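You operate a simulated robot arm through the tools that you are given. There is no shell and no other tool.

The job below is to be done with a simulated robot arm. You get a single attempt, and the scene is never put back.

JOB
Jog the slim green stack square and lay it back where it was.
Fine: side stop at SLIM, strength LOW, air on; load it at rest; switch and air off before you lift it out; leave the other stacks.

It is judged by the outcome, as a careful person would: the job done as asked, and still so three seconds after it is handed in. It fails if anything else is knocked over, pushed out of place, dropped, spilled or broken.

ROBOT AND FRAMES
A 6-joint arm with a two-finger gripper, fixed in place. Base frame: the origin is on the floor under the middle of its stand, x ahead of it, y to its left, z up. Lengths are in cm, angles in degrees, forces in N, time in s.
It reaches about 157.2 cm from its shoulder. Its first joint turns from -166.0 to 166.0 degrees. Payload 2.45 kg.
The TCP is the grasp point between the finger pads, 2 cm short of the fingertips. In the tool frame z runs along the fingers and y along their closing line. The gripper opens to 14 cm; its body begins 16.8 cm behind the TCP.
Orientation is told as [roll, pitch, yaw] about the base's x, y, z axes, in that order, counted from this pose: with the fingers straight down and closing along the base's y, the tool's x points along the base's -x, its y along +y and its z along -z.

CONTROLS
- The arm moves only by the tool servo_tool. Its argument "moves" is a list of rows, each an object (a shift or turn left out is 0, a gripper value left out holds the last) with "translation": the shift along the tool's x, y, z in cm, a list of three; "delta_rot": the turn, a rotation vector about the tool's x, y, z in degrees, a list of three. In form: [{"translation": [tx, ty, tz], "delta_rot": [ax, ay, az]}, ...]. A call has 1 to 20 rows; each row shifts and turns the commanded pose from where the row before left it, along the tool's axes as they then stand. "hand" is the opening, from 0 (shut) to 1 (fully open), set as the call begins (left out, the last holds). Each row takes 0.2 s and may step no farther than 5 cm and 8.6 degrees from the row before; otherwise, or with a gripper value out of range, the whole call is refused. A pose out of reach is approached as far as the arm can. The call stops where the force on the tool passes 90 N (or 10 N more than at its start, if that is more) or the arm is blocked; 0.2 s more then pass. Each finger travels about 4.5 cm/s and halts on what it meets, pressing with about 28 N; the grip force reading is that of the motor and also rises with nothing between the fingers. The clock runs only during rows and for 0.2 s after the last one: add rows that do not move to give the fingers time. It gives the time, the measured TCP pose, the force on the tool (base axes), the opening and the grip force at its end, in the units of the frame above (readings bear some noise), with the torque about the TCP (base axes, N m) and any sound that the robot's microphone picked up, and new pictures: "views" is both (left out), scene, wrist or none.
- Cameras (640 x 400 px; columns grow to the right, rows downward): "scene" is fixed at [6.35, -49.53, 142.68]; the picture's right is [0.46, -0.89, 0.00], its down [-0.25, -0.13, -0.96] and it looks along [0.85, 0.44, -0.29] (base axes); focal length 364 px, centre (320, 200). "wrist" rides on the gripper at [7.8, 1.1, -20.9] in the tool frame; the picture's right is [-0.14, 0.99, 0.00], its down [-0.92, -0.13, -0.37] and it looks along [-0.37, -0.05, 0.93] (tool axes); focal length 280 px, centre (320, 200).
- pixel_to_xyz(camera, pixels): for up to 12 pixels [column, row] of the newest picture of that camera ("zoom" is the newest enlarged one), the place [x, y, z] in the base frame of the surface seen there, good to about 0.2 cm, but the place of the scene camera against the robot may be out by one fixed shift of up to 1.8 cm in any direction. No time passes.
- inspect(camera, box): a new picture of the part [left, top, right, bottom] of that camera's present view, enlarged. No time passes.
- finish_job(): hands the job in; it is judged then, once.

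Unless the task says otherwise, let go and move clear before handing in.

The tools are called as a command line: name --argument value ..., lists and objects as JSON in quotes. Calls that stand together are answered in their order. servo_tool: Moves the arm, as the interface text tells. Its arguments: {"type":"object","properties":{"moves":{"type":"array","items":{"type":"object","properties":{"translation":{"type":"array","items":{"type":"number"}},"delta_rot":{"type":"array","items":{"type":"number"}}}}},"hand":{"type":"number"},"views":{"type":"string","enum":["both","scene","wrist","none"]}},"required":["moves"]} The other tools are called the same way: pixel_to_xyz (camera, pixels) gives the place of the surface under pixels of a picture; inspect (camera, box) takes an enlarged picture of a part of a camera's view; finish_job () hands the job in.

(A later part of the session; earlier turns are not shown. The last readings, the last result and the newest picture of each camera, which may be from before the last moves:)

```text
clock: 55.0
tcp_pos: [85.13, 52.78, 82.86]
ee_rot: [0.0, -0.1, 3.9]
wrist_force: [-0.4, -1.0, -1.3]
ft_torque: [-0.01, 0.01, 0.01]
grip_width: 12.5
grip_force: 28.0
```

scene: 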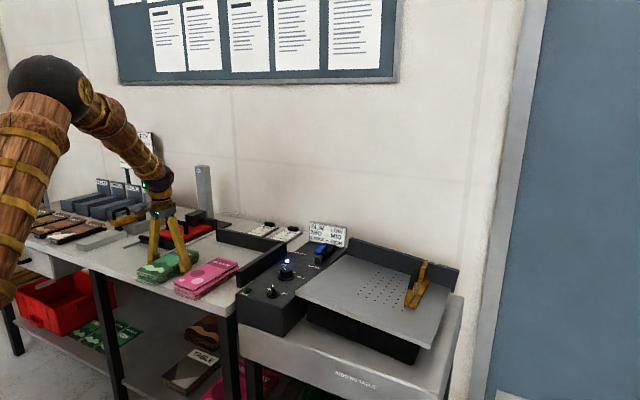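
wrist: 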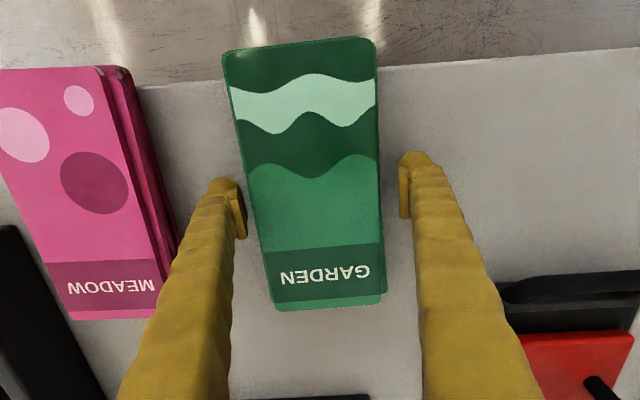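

Still blocked at 12.5 cm with balanced forces. I'll inspect the fingertips against the stack closely.

inspect --camera "wrist" --box '[200, 150, 300, 250]'

inspect --camera "wrist" --box '[350, 120, 450, 220]'

servo_tool --moves '[{}]' --views "scene"

inspect --camera "scene" --box '[130, 230, 210, 300]'

```text
4.00 times, centred on (250, 200) of wrist
```

zoom: 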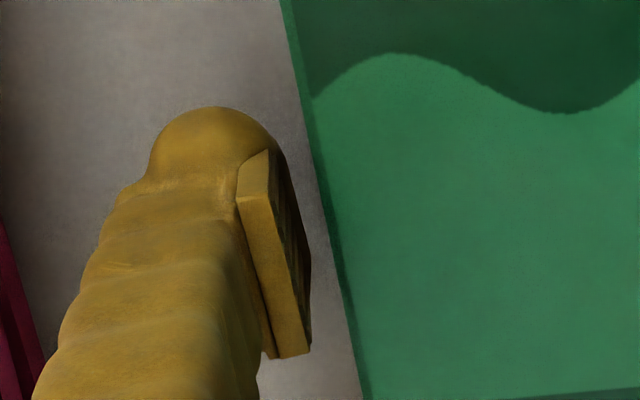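

```text
4.00 times, centred on (400, 170) of wrist
```

zoom: 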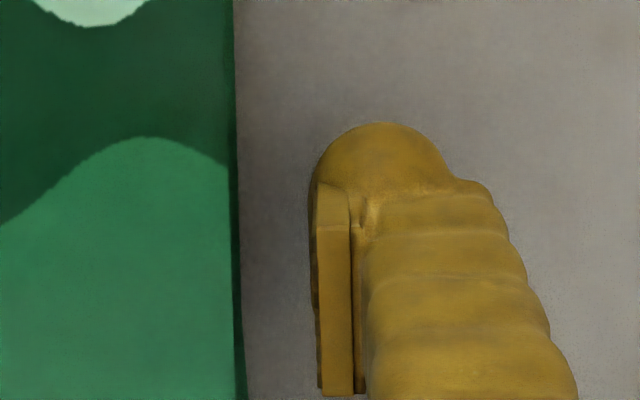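

```text
clock: 55.4
tcp_pos: [85.17, 52.91, 82.85]
ee_rot: [-0.1, 0.0, 4.0]
wrist_force: [1.1, -0.5, -0.5]
ft_torque: [0.01, -0.01, -0.01]
grip_width: 12.48
grip_force: 27.8
```

scene: 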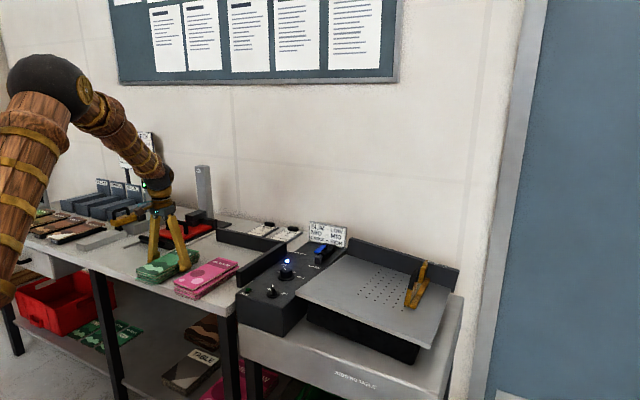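

```text
5.71 times, centred on (170, 265) of scene
```

zoom: 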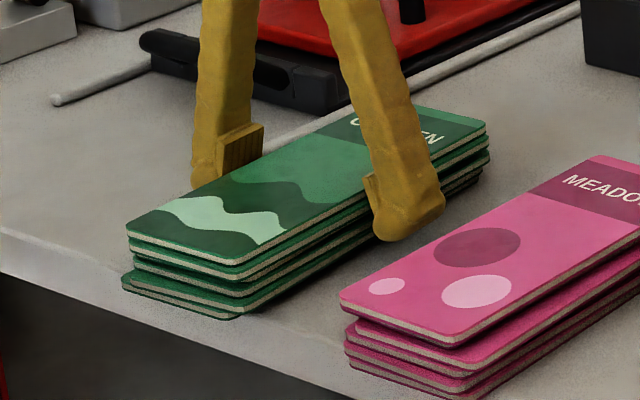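

There are visible gaps on both sides, so something else stalled the motion. I'll rise a bit more, re-centre slightly toward -y and command the closure again.

servo_tool --moves '[{"translation": [0, -0.25, -0.5]}, {}, {}, {}]' --hand 0.7 --views "wrist"

```text
clock: 56.4
tcp_pos: [85.11, 52.67, 83.42]
ee_rot: [-0.1, 0.0, 3.8]
wrist_force: [0.6, 0.8, -5.6]
ft_torque: [0.0, 0.03, 0.02]
grip_width: 12.48
grip_force: 27.7
```

wrist: 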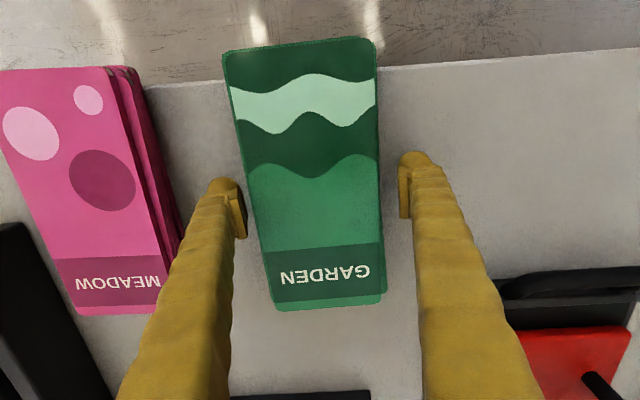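

The force reads -5.6 N and the green stack kept its place in the wrist image while the pink one shifted — it seems the stack is actually held and rose with the hand. I'll check with the scene camera.

servo_tool --moves '[{}]' --views "both"

inspect --camera "scene" --box '[120, 230, 210, 300]'

pixel_to_xyz --camera "wrist" --pixels '[[228, 60], [368, 45], [280, 230], [382, 290], [273, 305], [240, 215], [242, 230], [403, 200], [405, 180], [395, 300], [250, 300], [248, 170]]'

```text
clock: 56.8
tcp_pos: [85.18, 52.6, 83.33]
ee_rot: [0.1, 0.0, 3.9]
wrist_force: [0.6, 0.2, -4.4]
ft_torque: [0.02, 0.0, 0.01]
grip_width: 12.49
grip_force: 28.0
```

scene: 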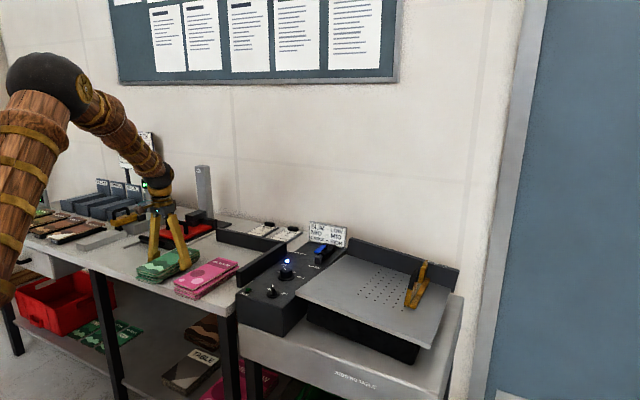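
wrist: 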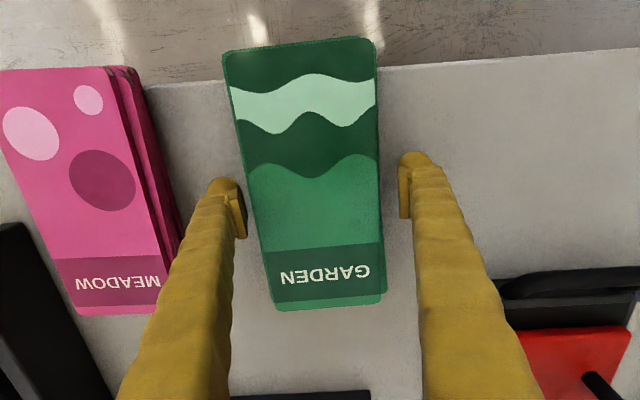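

```text
5.71 times, centred on (165, 265) of scene
```

zoom: 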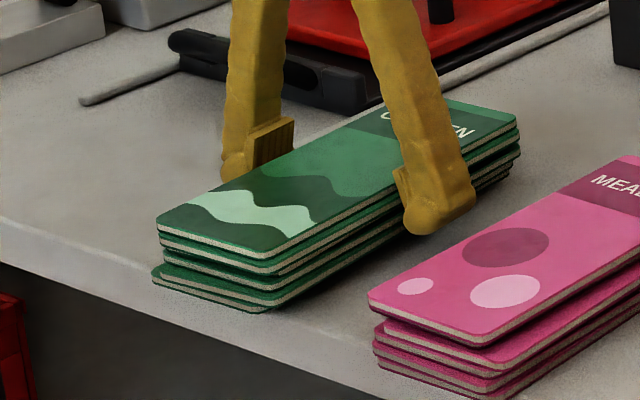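

```text
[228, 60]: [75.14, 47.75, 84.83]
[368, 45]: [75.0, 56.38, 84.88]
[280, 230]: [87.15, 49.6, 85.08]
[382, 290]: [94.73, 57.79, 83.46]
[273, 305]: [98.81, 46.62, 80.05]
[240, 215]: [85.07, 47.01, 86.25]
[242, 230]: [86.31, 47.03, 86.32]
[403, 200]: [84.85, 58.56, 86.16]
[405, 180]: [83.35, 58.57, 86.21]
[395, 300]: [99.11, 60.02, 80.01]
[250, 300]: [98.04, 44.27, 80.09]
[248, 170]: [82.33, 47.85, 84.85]
```

The stack top rose to z≈84.9, so it is held as one. I'll lift it a few centimetres slowly and check nothing is left behind.

servo_tool --moves '[{"translation": [0, 0, -1]}, {"translation": [0, 0, -1]}, {"translation": [0, 0, -1.5]}, {"translation": [0, 0, -1.5]}, {}]' --hand 0.0 --views "both"

inspect --camera "scene" --box '[120, 200, 230, 300]'

inspect --camera "wrist" --box '[200, 30, 440, 330]'

```text
clock: 58.0
tcp_pos: [85.08, 52.68, 88.24]
ee_rot: [0.0, -0.1, 3.9]
wrist_force: [0.4, 0.0, -4.2]
ft_torque: [0.0, -0.01, -0.01]
grip_width: 12.47
grip_force: 27.5
```

scene: 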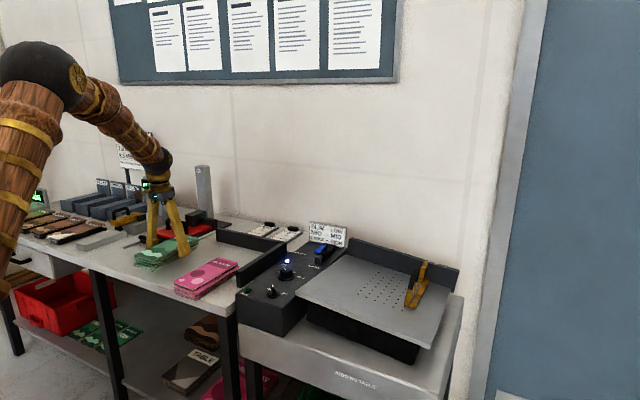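
wrist: 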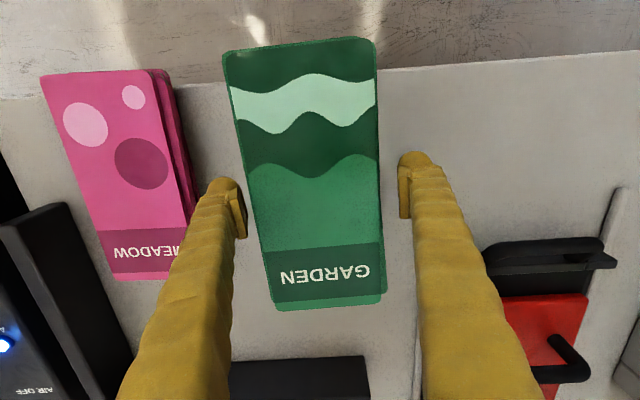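

```text
4.00 times, centred on (175, 250) of scene
```

zoom: 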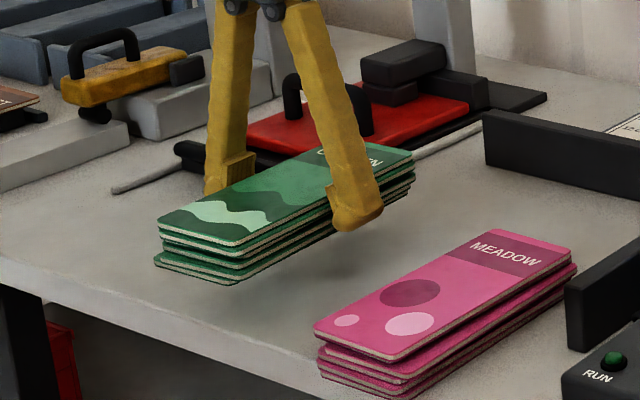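

```text
1.33 times, centred on (320, 180) of wrist
```

zoom: 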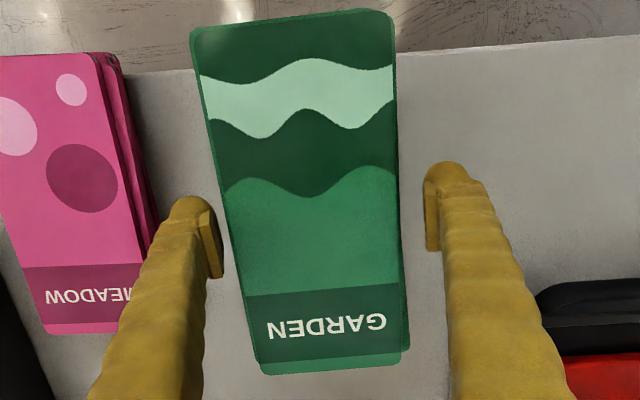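

All leaflets came up together (scene zoom shows a clear shadow gap; load ≈4.4 N), so the stack behaves as one piece. I'll raise it to a safe height and carry it toward the jogger.

servo_tool --moves '[{"translation": [0, 0, -2]}, {"translation": [0, 0, -3]}, {"translation": [0, 0, -4]}, {"translation": [0, 0, -4]}, {"translation": [0, 0, -4]}, {"delta_rot": [0, 0, 2]}, {"delta_rot": [0, 0, 2]}, {}]' --hand 0.0 --views "both"

```text
clock: 59.8
tcp_pos: [85.03, 52.53, 105.26]
ee_rot: [0.1, 0.0, -0.1]
wrist_force: [0.2, -0.3, -5.4]
ft_torque: [-0.01, -0.03, -0.01]
grip_width: 12.44
grip_force: 28.1
```

scene: 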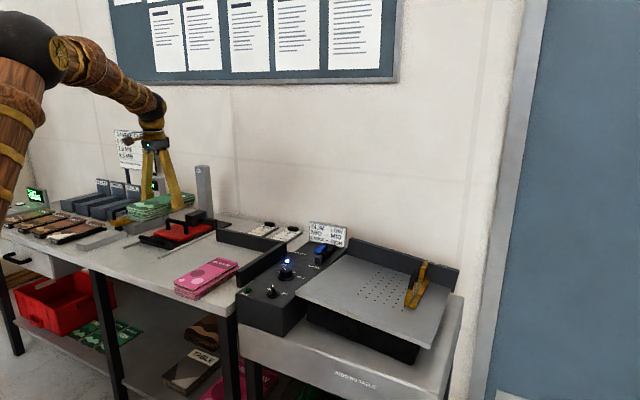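
wrist: 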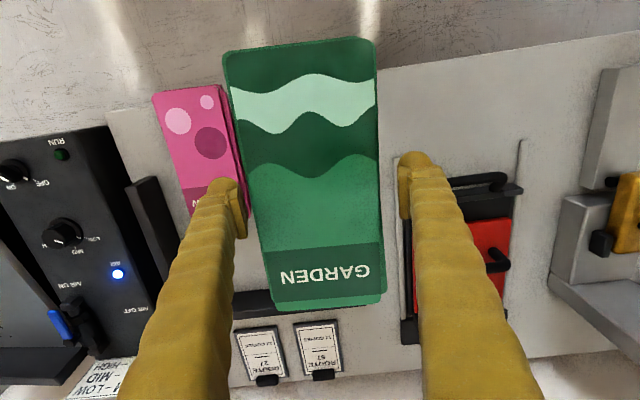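

The stack hangs level. I'll measure its pose relative to the TCP for later placing, then carry it across.

pixel_to_xyz --camera "wrist" --pixels '[[228, 60], [368, 45], [378, 294], [278, 304], [320, 180], [250, 170], [375, 170]]'

servo_tool --moves '[{"translation": [-1.35, -3, 0]}, {"translation": [-1.35, -4, 0]}, {"translation": [-1.35, -4.6, 0]}, {"translation": [-1.35, -4.6, 0]}, {"translation": [-1.35, -4.6, 0]}, {"translation": [-1.35, -4.6, 0]}, {"translation": [-1.35, -4.6, 0]}, {"translation": [-1.35, -4.6, 0]}, {"translation": [-1.35, -4.6, 0]}, {"translation": [-1.35, -4.6, 0]}, {"translation": [-1.35, -4.6, 0]}, {"translation": [-1.35, -4.6, 0]}, {"translation": [-1.35, -4.6, 0]}, {"translation": [-1.35, -4.6, 0]}, {"translation": [-1.3, -4.6, 0]}, {"translation": [-1.1, -4, 0]}, {"translation": [0, -2.2, 0]}, {}]' --hand 0.0 --views "both"

```text
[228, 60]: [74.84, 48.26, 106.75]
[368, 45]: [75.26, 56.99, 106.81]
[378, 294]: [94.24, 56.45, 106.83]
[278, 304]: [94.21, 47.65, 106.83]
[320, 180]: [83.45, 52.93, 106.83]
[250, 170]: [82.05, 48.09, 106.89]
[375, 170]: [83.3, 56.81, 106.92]
```

```text
clock: 63.6
tcp_pos: [106.35, -20.46, 105.36]
ee_rot: [-0.1, 0.0, -0.1]
wrist_force: [0.1, 0.3, -4.9]
ft_torque: [0.0, -0.04, 0.0]
grip_width: 12.4
grip_force: 28.3
```

scene: 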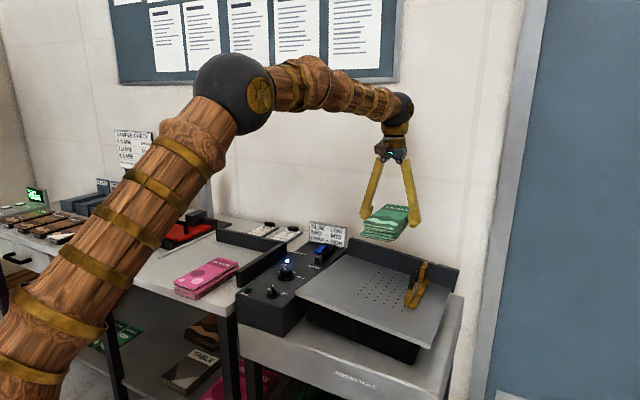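
wrist: 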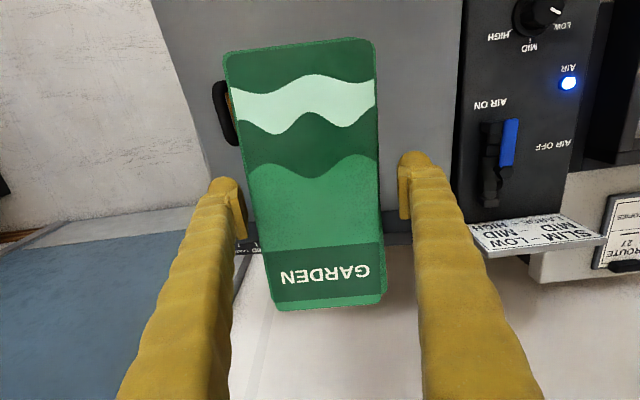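

The stack centre is ≈0.4 cm short of the TCP in x with its bottom 2.6 cm below it. I'll tilt the hand 6.5°/6.5° to match the jogger table and approach along its normal.

servo_tool --moves '[{"delta_rot": [-1.7, 1.7, 0]}, {"delta_rot": [-2.4, 2.4, 0]}, {"delta_rot": [-2.4, 2.4, 0]}, {"translation": [0, 0, 3]}, {"translation": [0, 0, 3]}, {"translation": [0, 0, 3]}, {"translation": [0, 0, 3]}, {"translation": [0, 0, 2]}, {}]' --hand 0.0 --views "both"

inspect --camera "scene" --box '[300, 200, 470, 330]'

```text
clock: 65.6
tcp_pos: [104.75, -18.91, 91.42]
ee_rot: [6.5, 6.5, 0.3]
wrist_force: [0.4, 0.3, -5.2]
ft_torque: [0.01, -0.01, 0.0]
grip_width: 12.39
grip_force: 27.7
```

scene: 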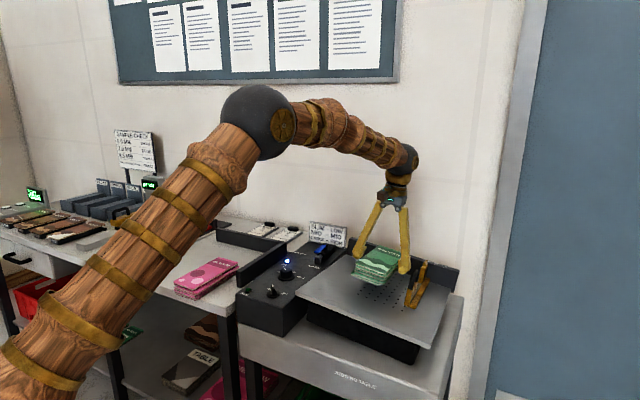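
wrist: 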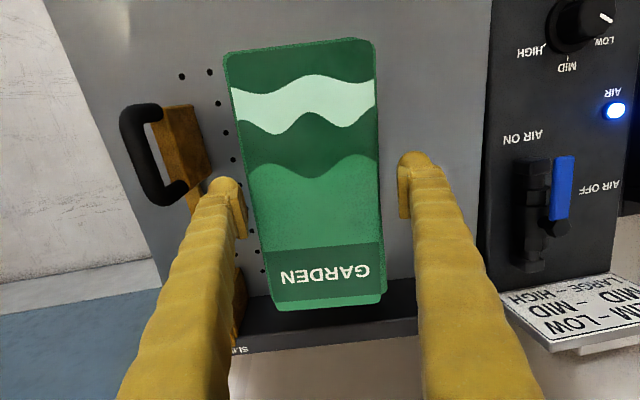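

```text
3.08 times, centred on (385, 265) of scene
```

zoom: 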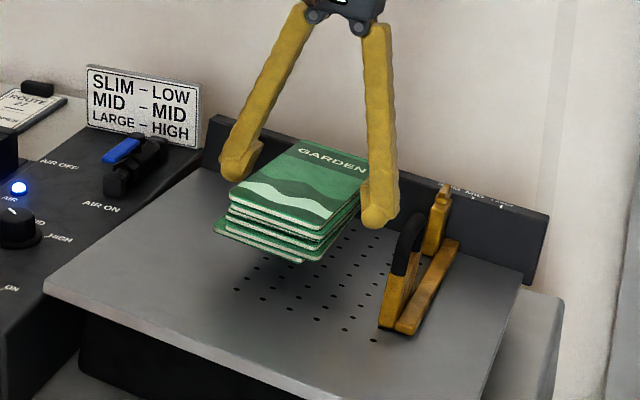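

Clearance to the table is about 4.9 cm with good room to the stop and fence. I'll descend to nearly touching, then creep.

servo_tool --moves '[{"translation": [0, 0, 2]}, {"translation": [0, 0, 1.5]}, {"translation": [0, 0, 0.8]}, {}]' --hand 0.0 --views "none"

servo_tool --moves '[{"translation": [0, 0, 0.2]}, {"translation": [0, 0, 0.2]}, {}]' --hand 0.0 --views "both"

inspect --camera "scene" --box '[300, 200, 470, 330]'

```text
clock: 66.6
tcp_pos: [104.3, -18.19, 87.26]
ee_rot: [6.6, 6.6, 0.3]
wrist_force: [-0.8, 0.3, -4.5]
ft_torque: [0.01, -0.01, 0.01]
grip_width: 12.36
grip_force: 28.0
```

```text
clock: 67.4
tcp_pos: [104.23, -18.33, 86.92]
ee_rot: [6.6, 6.5, 0.3]
wrist_force: [4.9, -1.6, 1.9]
ft_torque: [-0.31, 0.59, 0.25]
grip_width: 12.35
grip_force: 27.9
```

scene: 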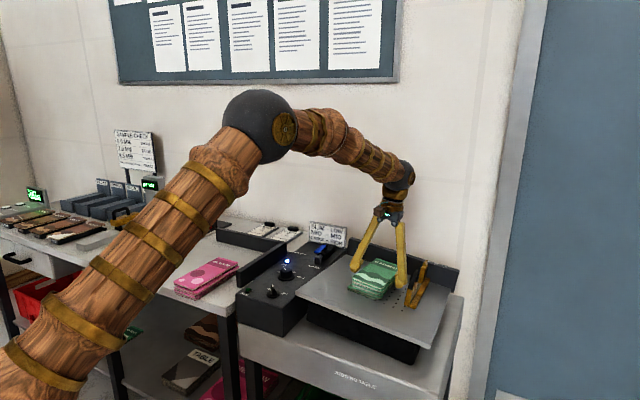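
wrist: 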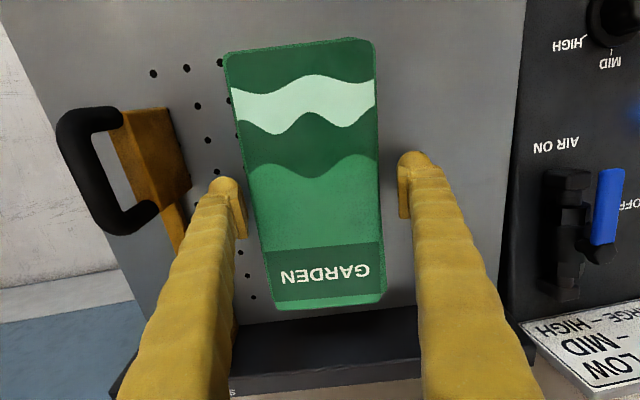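

```text
3.08 times, centred on (385, 265) of scene
```

zoom: 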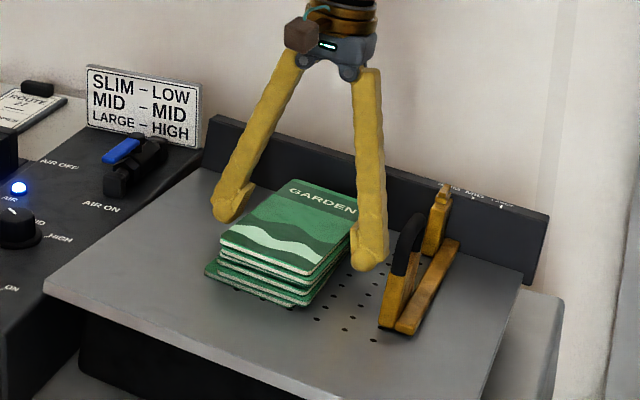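

The stack has touched down (force went from -4.5 to +1.9 N). I'll open the fingers and stay put for a moment.

servo_tool --moves '[{"translation": [0, 0, 0.05]}, {}, {}]' --hand 1.0 --views "both"

inspect --camera "scene" --box '[300, 200, 470, 330]'

```text
clock: 68.2
tcp_pos: [104.28, -18.2, 86.76]
ee_rot: [6.5, 6.5, 0.4]
wrist_force: [-1.0, 0.5, -0.4]
ft_torque: [-0.01, 0.0, 0.0]
grip_width: 14.01
grip_force: 0.1
```

scene: 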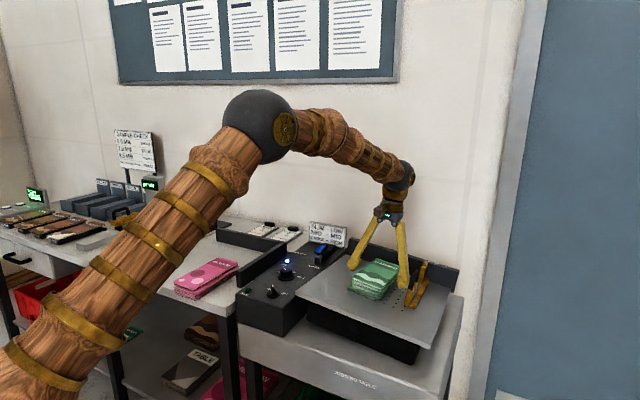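
wrist: 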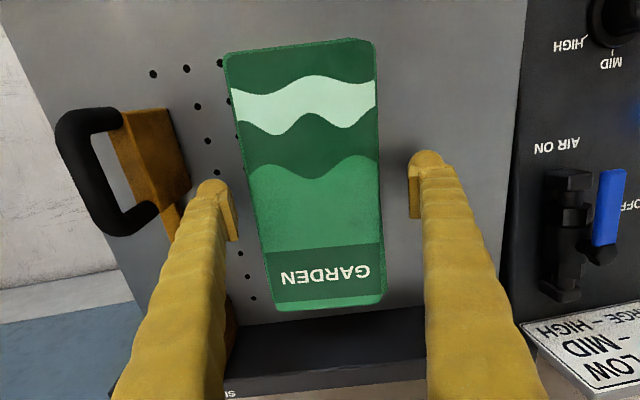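

```text
3.08 times, centred on (385, 265) of scene
```

zoom: 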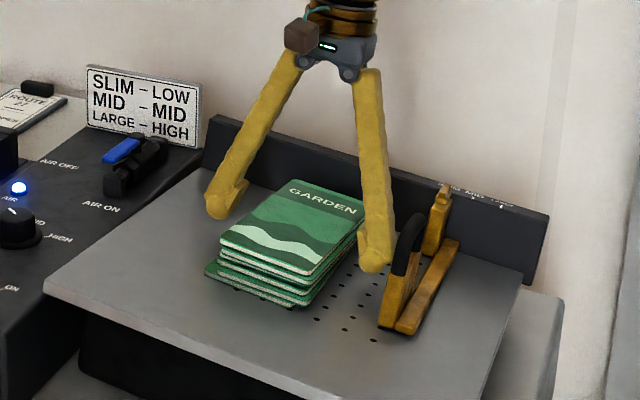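

The stack stays where I laid it, at rest. I'll lift the hand straight out along the table normal and see how it lies relative to the stop and fence.

servo_tool --moves '[{"translation": [0, 0, -2]}, {"translation": [0, 0, -3]}, {"translation": [0, 0, -4]}, {"translation": [0, 0, -4]}, {}]' --views "both"

inspect --camera "wrist" --box '[180, 60, 440, 340]'

inspect --camera "scene" --box '[320, 230, 470, 330]'

```text
clock: 69.4
tcp_pos: [105.6, -19.86, 99.63]
ee_rot: [6.5, 6.5, 0.4]
wrist_force: [0.1, -0.1, 0.3]
ft_torque: [0.02, 0.03, 0.05]
grip_width: 14.0
grip_force: 0.0
```

scene: 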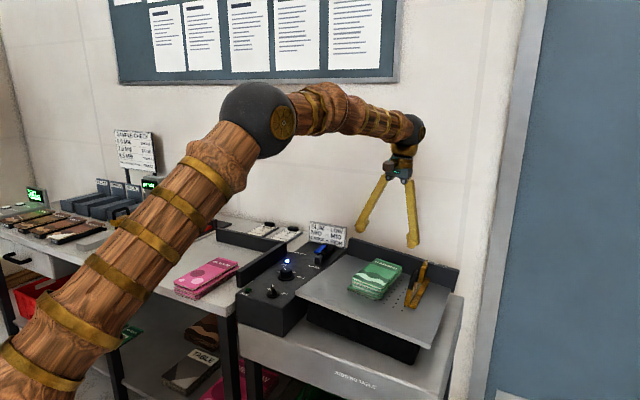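
wrist: 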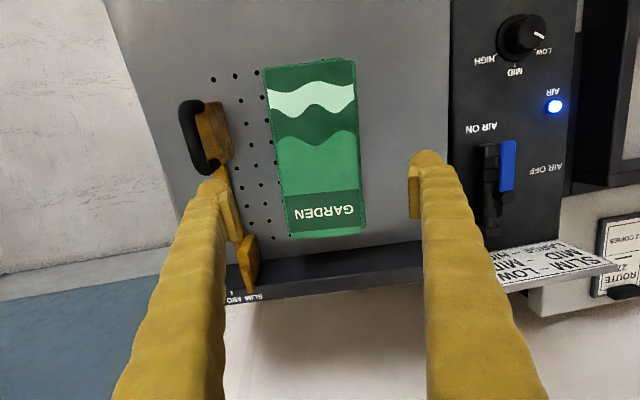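

```text
1.43 times, centred on (310, 200) of wrist
```

zoom: 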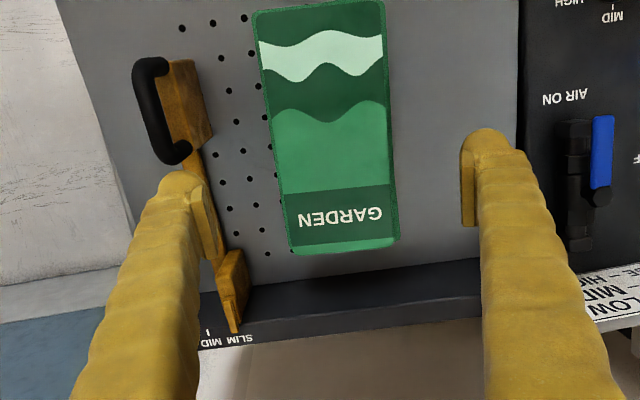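

```text
4.00 times, centred on (395, 280) of scene
```

zoom: 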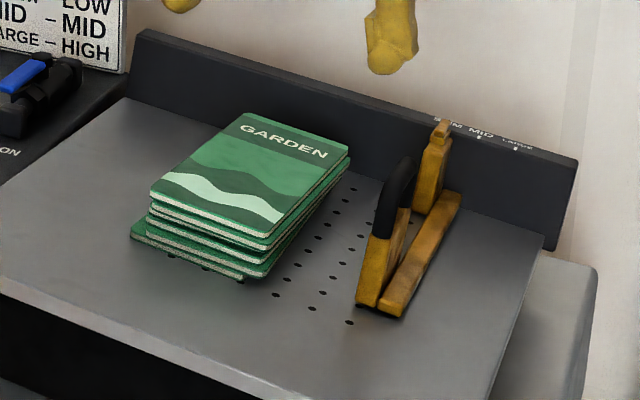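

The stack lies about 5–6 cm off the stop and 3 cm off the fence, without sliding. I'll measure its corners so I can nudge it into the corner.

pixel_to_xyz --camera "wrist" --pixels '[[266, 72], [354, 62], [363, 226], [290, 234], [315, 150], [270, 120], [358, 140], [361, 225], [288, 230], [240, 250], [300, 262], [229, 115]]'

inspect --camera "wrist" --box '[250, 50, 380, 150]'

inspect --camera "wrist" --box '[250, 160, 380, 260]'

```text
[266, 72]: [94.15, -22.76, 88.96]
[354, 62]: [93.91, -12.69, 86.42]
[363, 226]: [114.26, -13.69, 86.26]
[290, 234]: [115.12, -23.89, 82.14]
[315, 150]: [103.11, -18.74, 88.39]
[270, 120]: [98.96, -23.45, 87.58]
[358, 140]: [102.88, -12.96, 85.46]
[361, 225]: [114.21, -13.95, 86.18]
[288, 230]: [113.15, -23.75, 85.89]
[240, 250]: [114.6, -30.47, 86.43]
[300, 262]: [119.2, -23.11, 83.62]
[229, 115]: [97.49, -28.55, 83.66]
```

```text
4.00 times, centred on (315, 100) of wrist
```

zoom: 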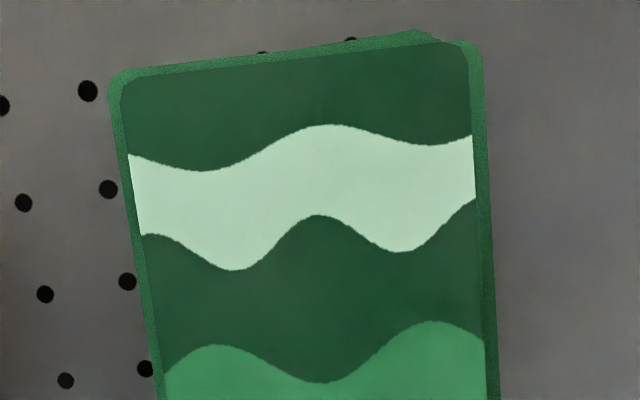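

```text
4.00 times, centred on (315, 210) of wrist
```

zoom: 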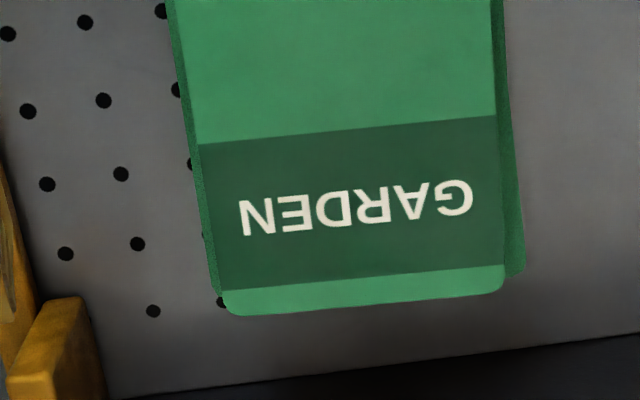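

The stack lies about 3° off square, with its -y edge ≈5 cm from the stop. Since it holds together, I'll re-grip it higher (tips ≈1.4 cm above the table, so the finger clears the stop's low bar), square it and set it into the corner.

servo_tool --moves '[{"translation": [-1.0, 0.25, 0]}, {"translation": [0, 0, 4]}, {"translation": [0, 0, 4]}, {"translation": [0, 0, 2.5]}, {"translation": [0, 0, 1.2]}, {}]' --views "both"

inspect --camera "scene" --box '[320, 220, 470, 330]'

```text
clock: 70.8
tcp_pos: [105.24, -18.19, 88.06]
ee_rot: [6.5, 6.5, 0.3]
wrist_force: [0.1, -0.3, -0.6]
ft_torque: [-0.03, 0.02, 0.0]
grip_width: 14.0
grip_force: 0.0
```

scene: 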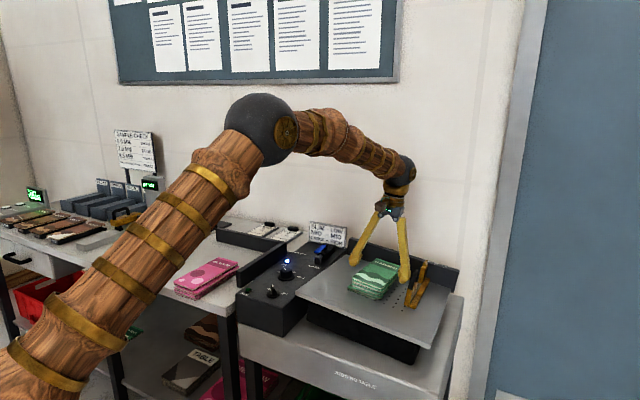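
wrist: 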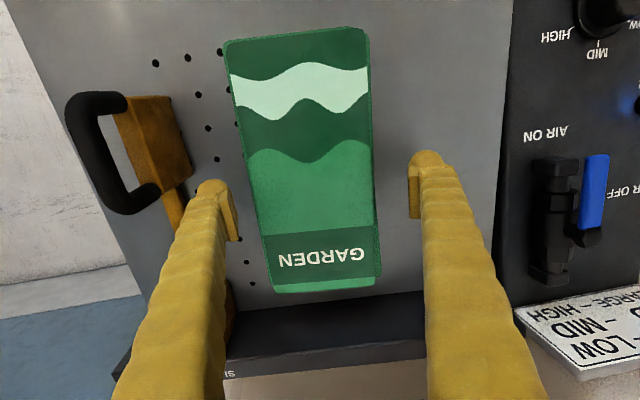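

```text
3.64 times, centred on (395, 275) of scene
```

zoom: 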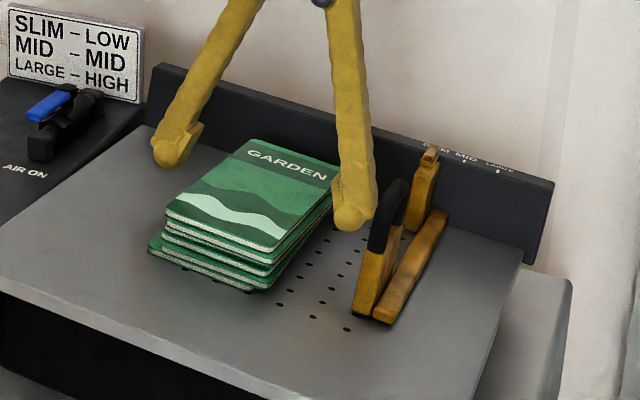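

The fingers are astride the stack, above bar height. I'll close on it.

servo_tool --moves '[{}, {}, {}, {}]' --hand 0.0 --views "wrist"

servo_tool --moves '[{"translation": [0, 0, -0.25]}, {"translation": [0, 0, -0.25]}, {}]' --hand 0.0 --views "both"

inspect --camera "scene" --box '[320, 220, 470, 330]'

```text
clock: 71.8
tcp_pos: [105.3, -18.22, 88.11]
ee_rot: [6.5, 6.5, 0.3]
wrist_force: [0.7, -3.2, 1.0]
ft_torque: [-0.13, 0.01, 0.08]
grip_width: 11.83
grip_force: 27.8
```

wrist: 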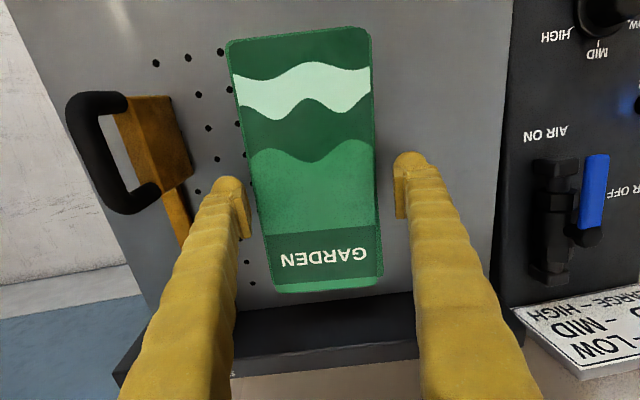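

```text
clock: 72.6
tcp_pos: [105.26, -18.35, 88.49]
ee_rot: [6.6, 6.5, 0.3]
wrist_force: [0.5, 0.1, -5.2]
ft_torque: [0.0, -0.03, 0.0]
grip_width: 11.83
grip_force: 28.3
```

scene: 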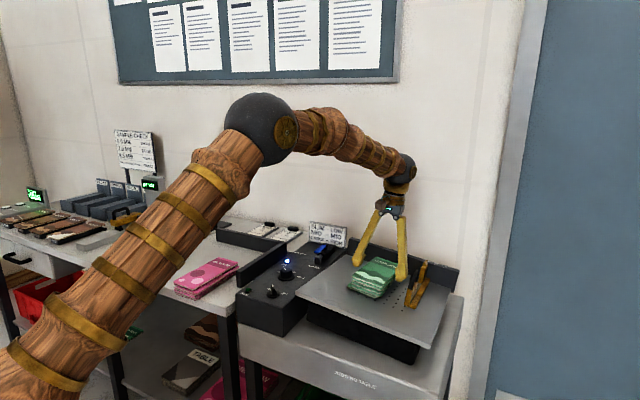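
wrist: 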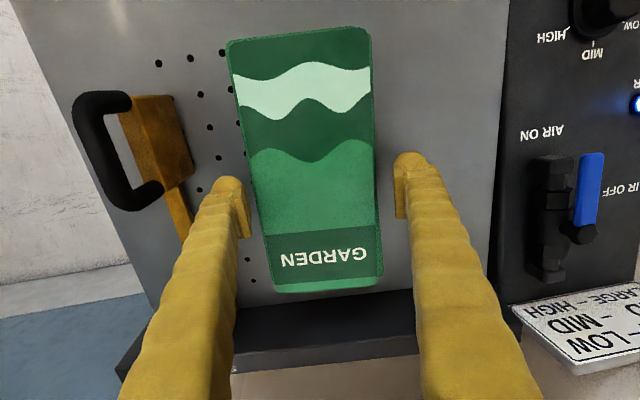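

```text
3.64 times, centred on (395, 275) of scene
```

zoom: 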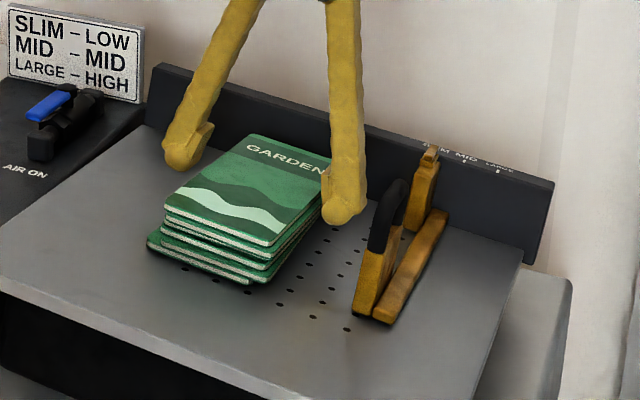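

It's lifted 0.5 cm off the table (load back to -5 N). I'll square it (+3°) and shift it in the table plane toward the corner.

servo_tool --moves '[{"delta_rot": [0, 0, -3]}, {"translation": [-0.4, -1.0, 0]}, {"translation": [-0.4, -1.0, 0]}, {"translation": [-0.4, -0.8, 0]}, {}]' --hand 0.0 --views "both"

inspect --camera "scene" --box '[320, 220, 470, 330]'

inspect --camera "wrist" --box '[60, 20, 420, 380]'

```text
clock: 73.8
tcp_pos: [106.72, -20.96, 88.07]
ee_rot: [6.9, 6.1, 3.4]
wrist_force: [0.0, -0.8, -4.8]
ft_torque: [-0.01, -0.06, -0.01]
grip_width: 11.78
grip_force: 27.7
```

scene: 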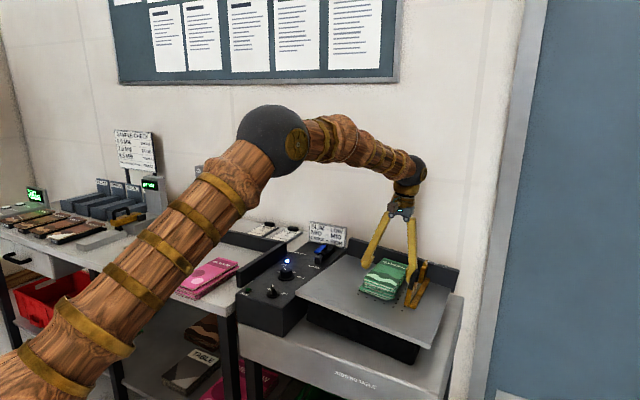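
wrist: 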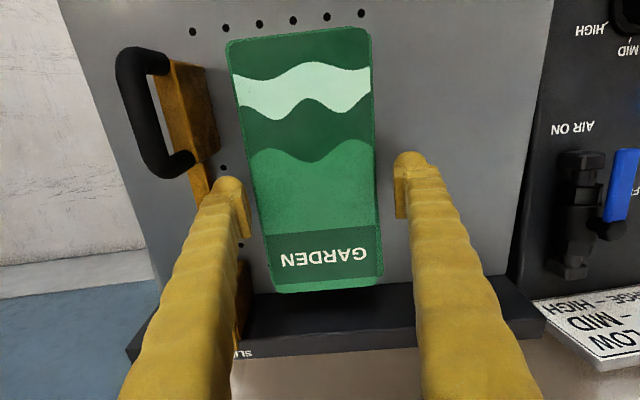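

```text
3.64 times, centred on (395, 275) of scene
```

zoom: 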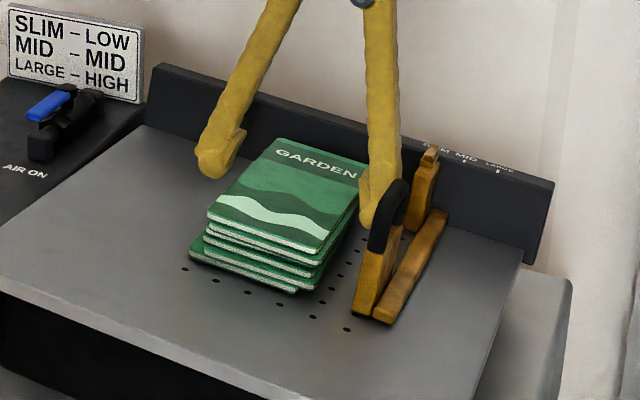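

```text
1.11 times, centred on (240, 200) of wrist
```

zoom: 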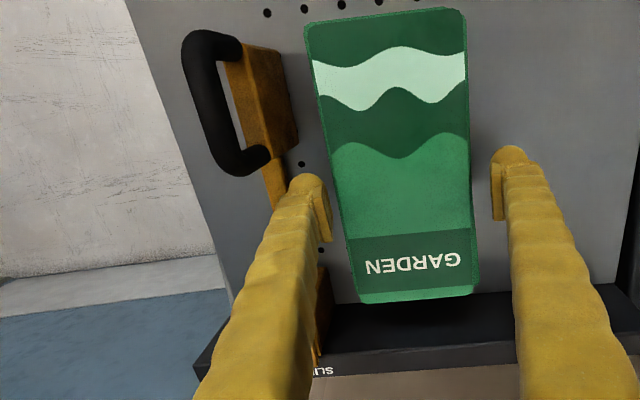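

No contact yet. I'll measure the stack's edges against the stop face and the fence from this view.

pixel_to_xyz --camera "wrist" --pixels '[[230, 45], [366, 32], [380, 280], [272, 288], [248, 160], [375, 160], [205, 110], [215, 145], [240, 300], [330, 292], [330, 300], [400, 285]]'

```text
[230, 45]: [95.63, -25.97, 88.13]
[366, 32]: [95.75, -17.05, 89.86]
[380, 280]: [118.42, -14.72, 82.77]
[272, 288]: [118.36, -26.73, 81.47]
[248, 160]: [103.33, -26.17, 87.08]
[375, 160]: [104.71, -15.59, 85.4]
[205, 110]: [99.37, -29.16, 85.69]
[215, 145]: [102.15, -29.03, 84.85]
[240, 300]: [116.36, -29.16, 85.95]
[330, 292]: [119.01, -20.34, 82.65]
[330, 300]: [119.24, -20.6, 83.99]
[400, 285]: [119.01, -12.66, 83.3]
```

The -y edge is 3.0 cm from the stop face, yaw about -1.5°. I'll rotate the last 1.5° and shift 1.6 cm toward the stop and 0.8 cm toward the fence.

servo_tool --moves '[{"delta_rot": [0, 0, -1.5]}, {"translation": [-0.33, -0.83, 0]}, {"translation": [-0.33, -0.83, 0]}, {}]' --hand 0.0 --views "both"

pixel_to_xyz --camera "wrist" --pixels '[[230, 45], [366, 32], [248, 160], [375, 160], [320, 160], [250, 175]]'

inspect --camera "wrist" --box '[60, 20, 420, 380]'

```text
clock: 74.8
tcp_pos: [107.45, -22.55, 87.68]
ee_rot: [7.0, 6.0, 4.8]
wrist_force: [0.4, 0.8, -4.9]
ft_torque: [0.0, -0.07, 0.0]
grip_width: 11.83
grip_force: 27.9
```

scene: 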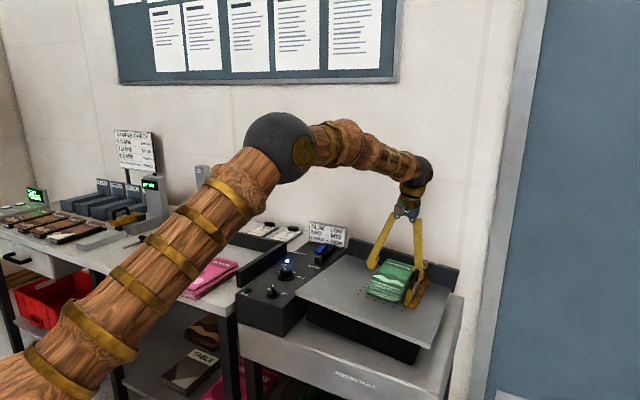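
wrist: 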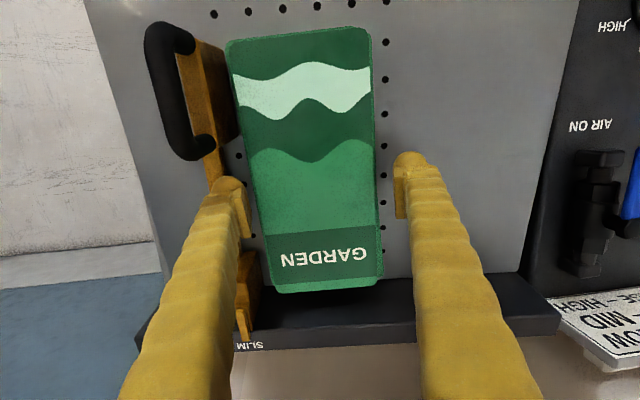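

```text
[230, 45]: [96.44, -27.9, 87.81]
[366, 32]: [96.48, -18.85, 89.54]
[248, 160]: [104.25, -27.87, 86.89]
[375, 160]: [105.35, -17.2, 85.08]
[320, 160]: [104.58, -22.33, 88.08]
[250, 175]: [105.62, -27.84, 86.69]
```

```text
1.11 times, centred on (240, 200) of wrist
```

zoom: 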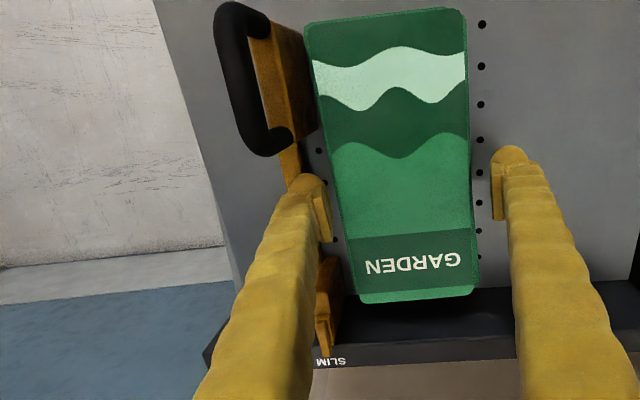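

The stack is now square to the stop with about 1.2 cm gaps to both faces. I'll creep closer.

servo_tool --moves '[{"translation": [-0.32, -0.38, 0]}, {"translation": [-0.32, -0.38, 0]}, {}]' --hand 0.0 --views "wrist"

pixel_to_xyz --camera "wrist" --pixels '[[230, 45], [248, 160], [320, 160], [325, 287], [325, 292], [325, 300]]'

inspect --camera "wrist" --box '[140, 20, 300, 200]'

inspect --camera "wrist" --box '[220, 230, 420, 350]'

```text
clock: 75.6
tcp_pos: [108.1, -23.23, 87.55]
ee_rot: [7.1, 6.0, 4.8]
wrist_force: [0.5, 2.1, -4.8]
ft_torque: [-0.03, -0.04, -0.19]
grip_width: 11.82
grip_force: 28.0
```

wrist: 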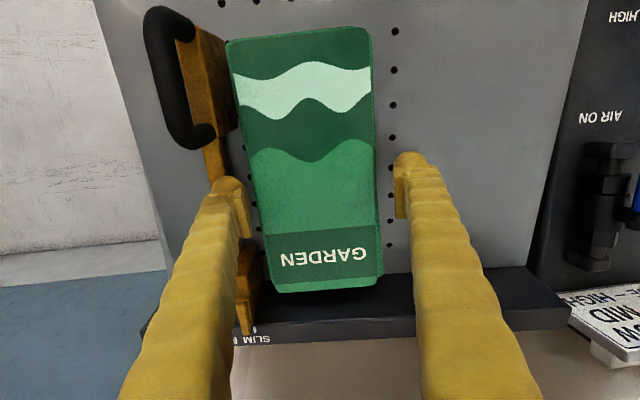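

```text
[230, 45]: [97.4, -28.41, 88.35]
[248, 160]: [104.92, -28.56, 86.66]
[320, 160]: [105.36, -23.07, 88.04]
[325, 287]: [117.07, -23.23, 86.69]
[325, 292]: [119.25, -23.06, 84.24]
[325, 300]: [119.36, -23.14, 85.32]
```

```text
2.22 times, centred on (220, 110) of wrist
```

zoom: 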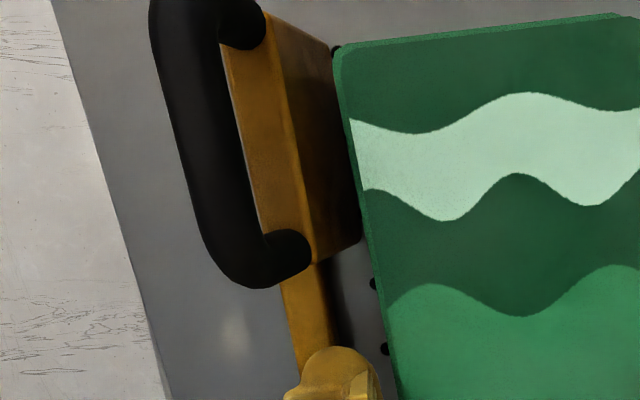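

```text
3.20 times, centred on (320, 290) of wrist
```

zoom: 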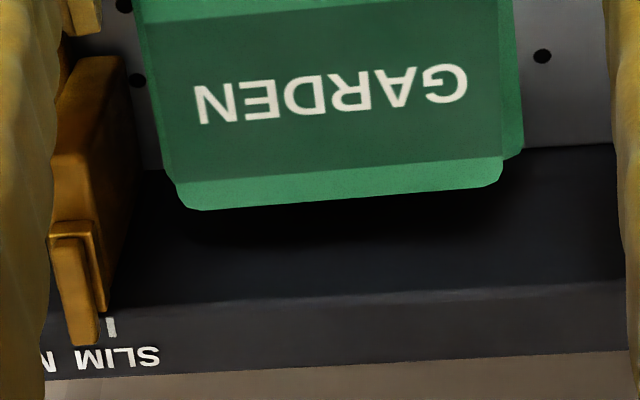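

I feel a light touch (+2 N in y), and the SLIM tick (zoom (111,325)) is now visible beside the pointer (85,330). I'll check whether the stop has shifted.

pixel_to_xyz --camera "wrist" --pixels '[[254.7, 328], [247, 331], [246, 327], [245, 318], [243, 310], [262, 265], [255, 285], [225, 80], [230, 110]]'

inspect --camera "wrist" --box '[225, 290, 285, 350]'

servo_tool --moves '[{}]' --hand 0.0 --views "scene"

inspect --camera "scene" --box '[390, 235, 470, 315]'

```text
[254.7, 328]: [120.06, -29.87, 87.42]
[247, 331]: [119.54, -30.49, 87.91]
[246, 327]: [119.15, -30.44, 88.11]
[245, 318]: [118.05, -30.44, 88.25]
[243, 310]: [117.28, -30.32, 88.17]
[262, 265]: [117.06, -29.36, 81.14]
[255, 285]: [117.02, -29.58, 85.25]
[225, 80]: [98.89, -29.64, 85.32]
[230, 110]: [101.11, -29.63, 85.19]
```

```text
6.67 times, centred on (255, 320) of wrist
```

zoom: 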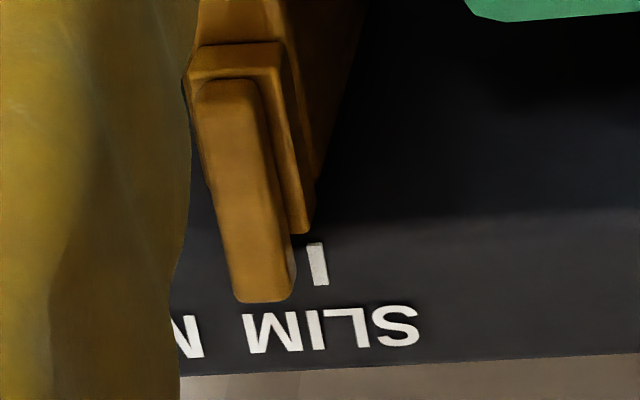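

```text
clock: 76.0
tcp_pos: [108.16, -23.31, 87.78]
ee_rot: [6.9, 6.0, 4.8]
wrist_force: [0.7, 1.3, -5.1]
ft_torque: [-0.02, -0.04, -0.16]
grip_width: 11.81
grip_force: 27.9
```

scene: 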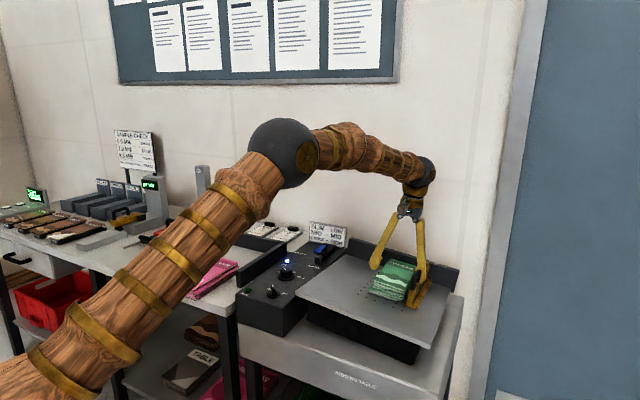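

```text
5.00 times, centred on (430, 275) of scene
```

zoom: 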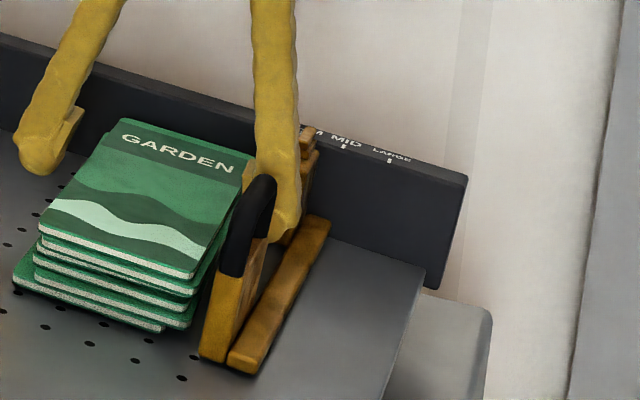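

Pointer is now at y≈-30.45 versus the tick at -29.87: the stack nudged the stop by ~0.55 cm. I'll back the stack off 1.3 cm toward +y, set it down there, and afterwards reset the stop to SLIM.

servo_tool --moves '[{"translation": [-0.03, 0.45, 0]}, {"translation": [-0.04, 0.45, 0]}, {"translation": [-0.04, 0.4, 0]}, {}]' --hand 0.0 --views "none"

servo_tool --moves '[{"translation": [0, 0, 0.2]}, {"translation": [0, 0, 0.2]}, {}]' --hand 0.0 --views "both"

inspect --camera "scene" --box '[340, 235, 470, 325]'

```text
clock: 77.0
tcp_pos: [108.18, -22.07, 87.76]
ee_rot: [7.1, 5.9, 4.7]
wrist_force: [-0.4, 0.6, -4.9]
ft_torque: [-0.01, -0.06, -0.02]
grip_width: 11.83
grip_force: 28.2
```

```text
clock: 77.8
tcp_pos: [108.12, -21.81, 87.29]
ee_rot: [7.1, 6.0, 4.8]
wrist_force: [0.3, -0.8, -5.2]
ft_torque: [0.01, -0.02, 0.02]
grip_width: 11.8
grip_force: 28.2
```

scene: 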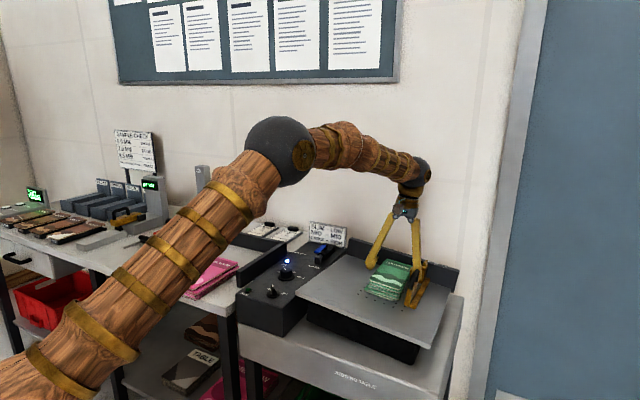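
wrist: 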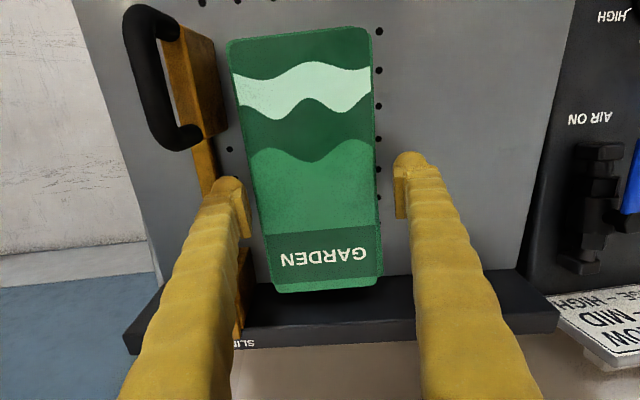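

```text
4.44 times, centred on (405, 280) of scene
```

zoom: 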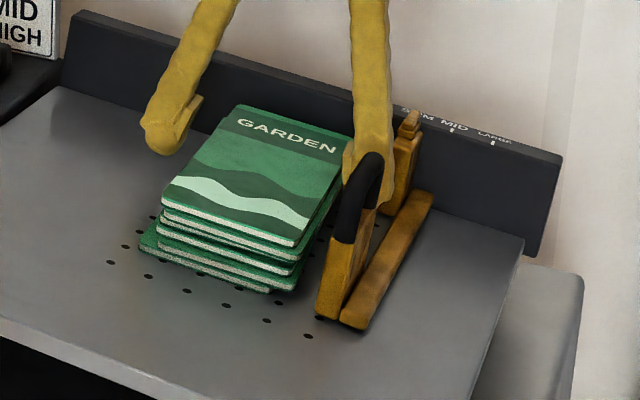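

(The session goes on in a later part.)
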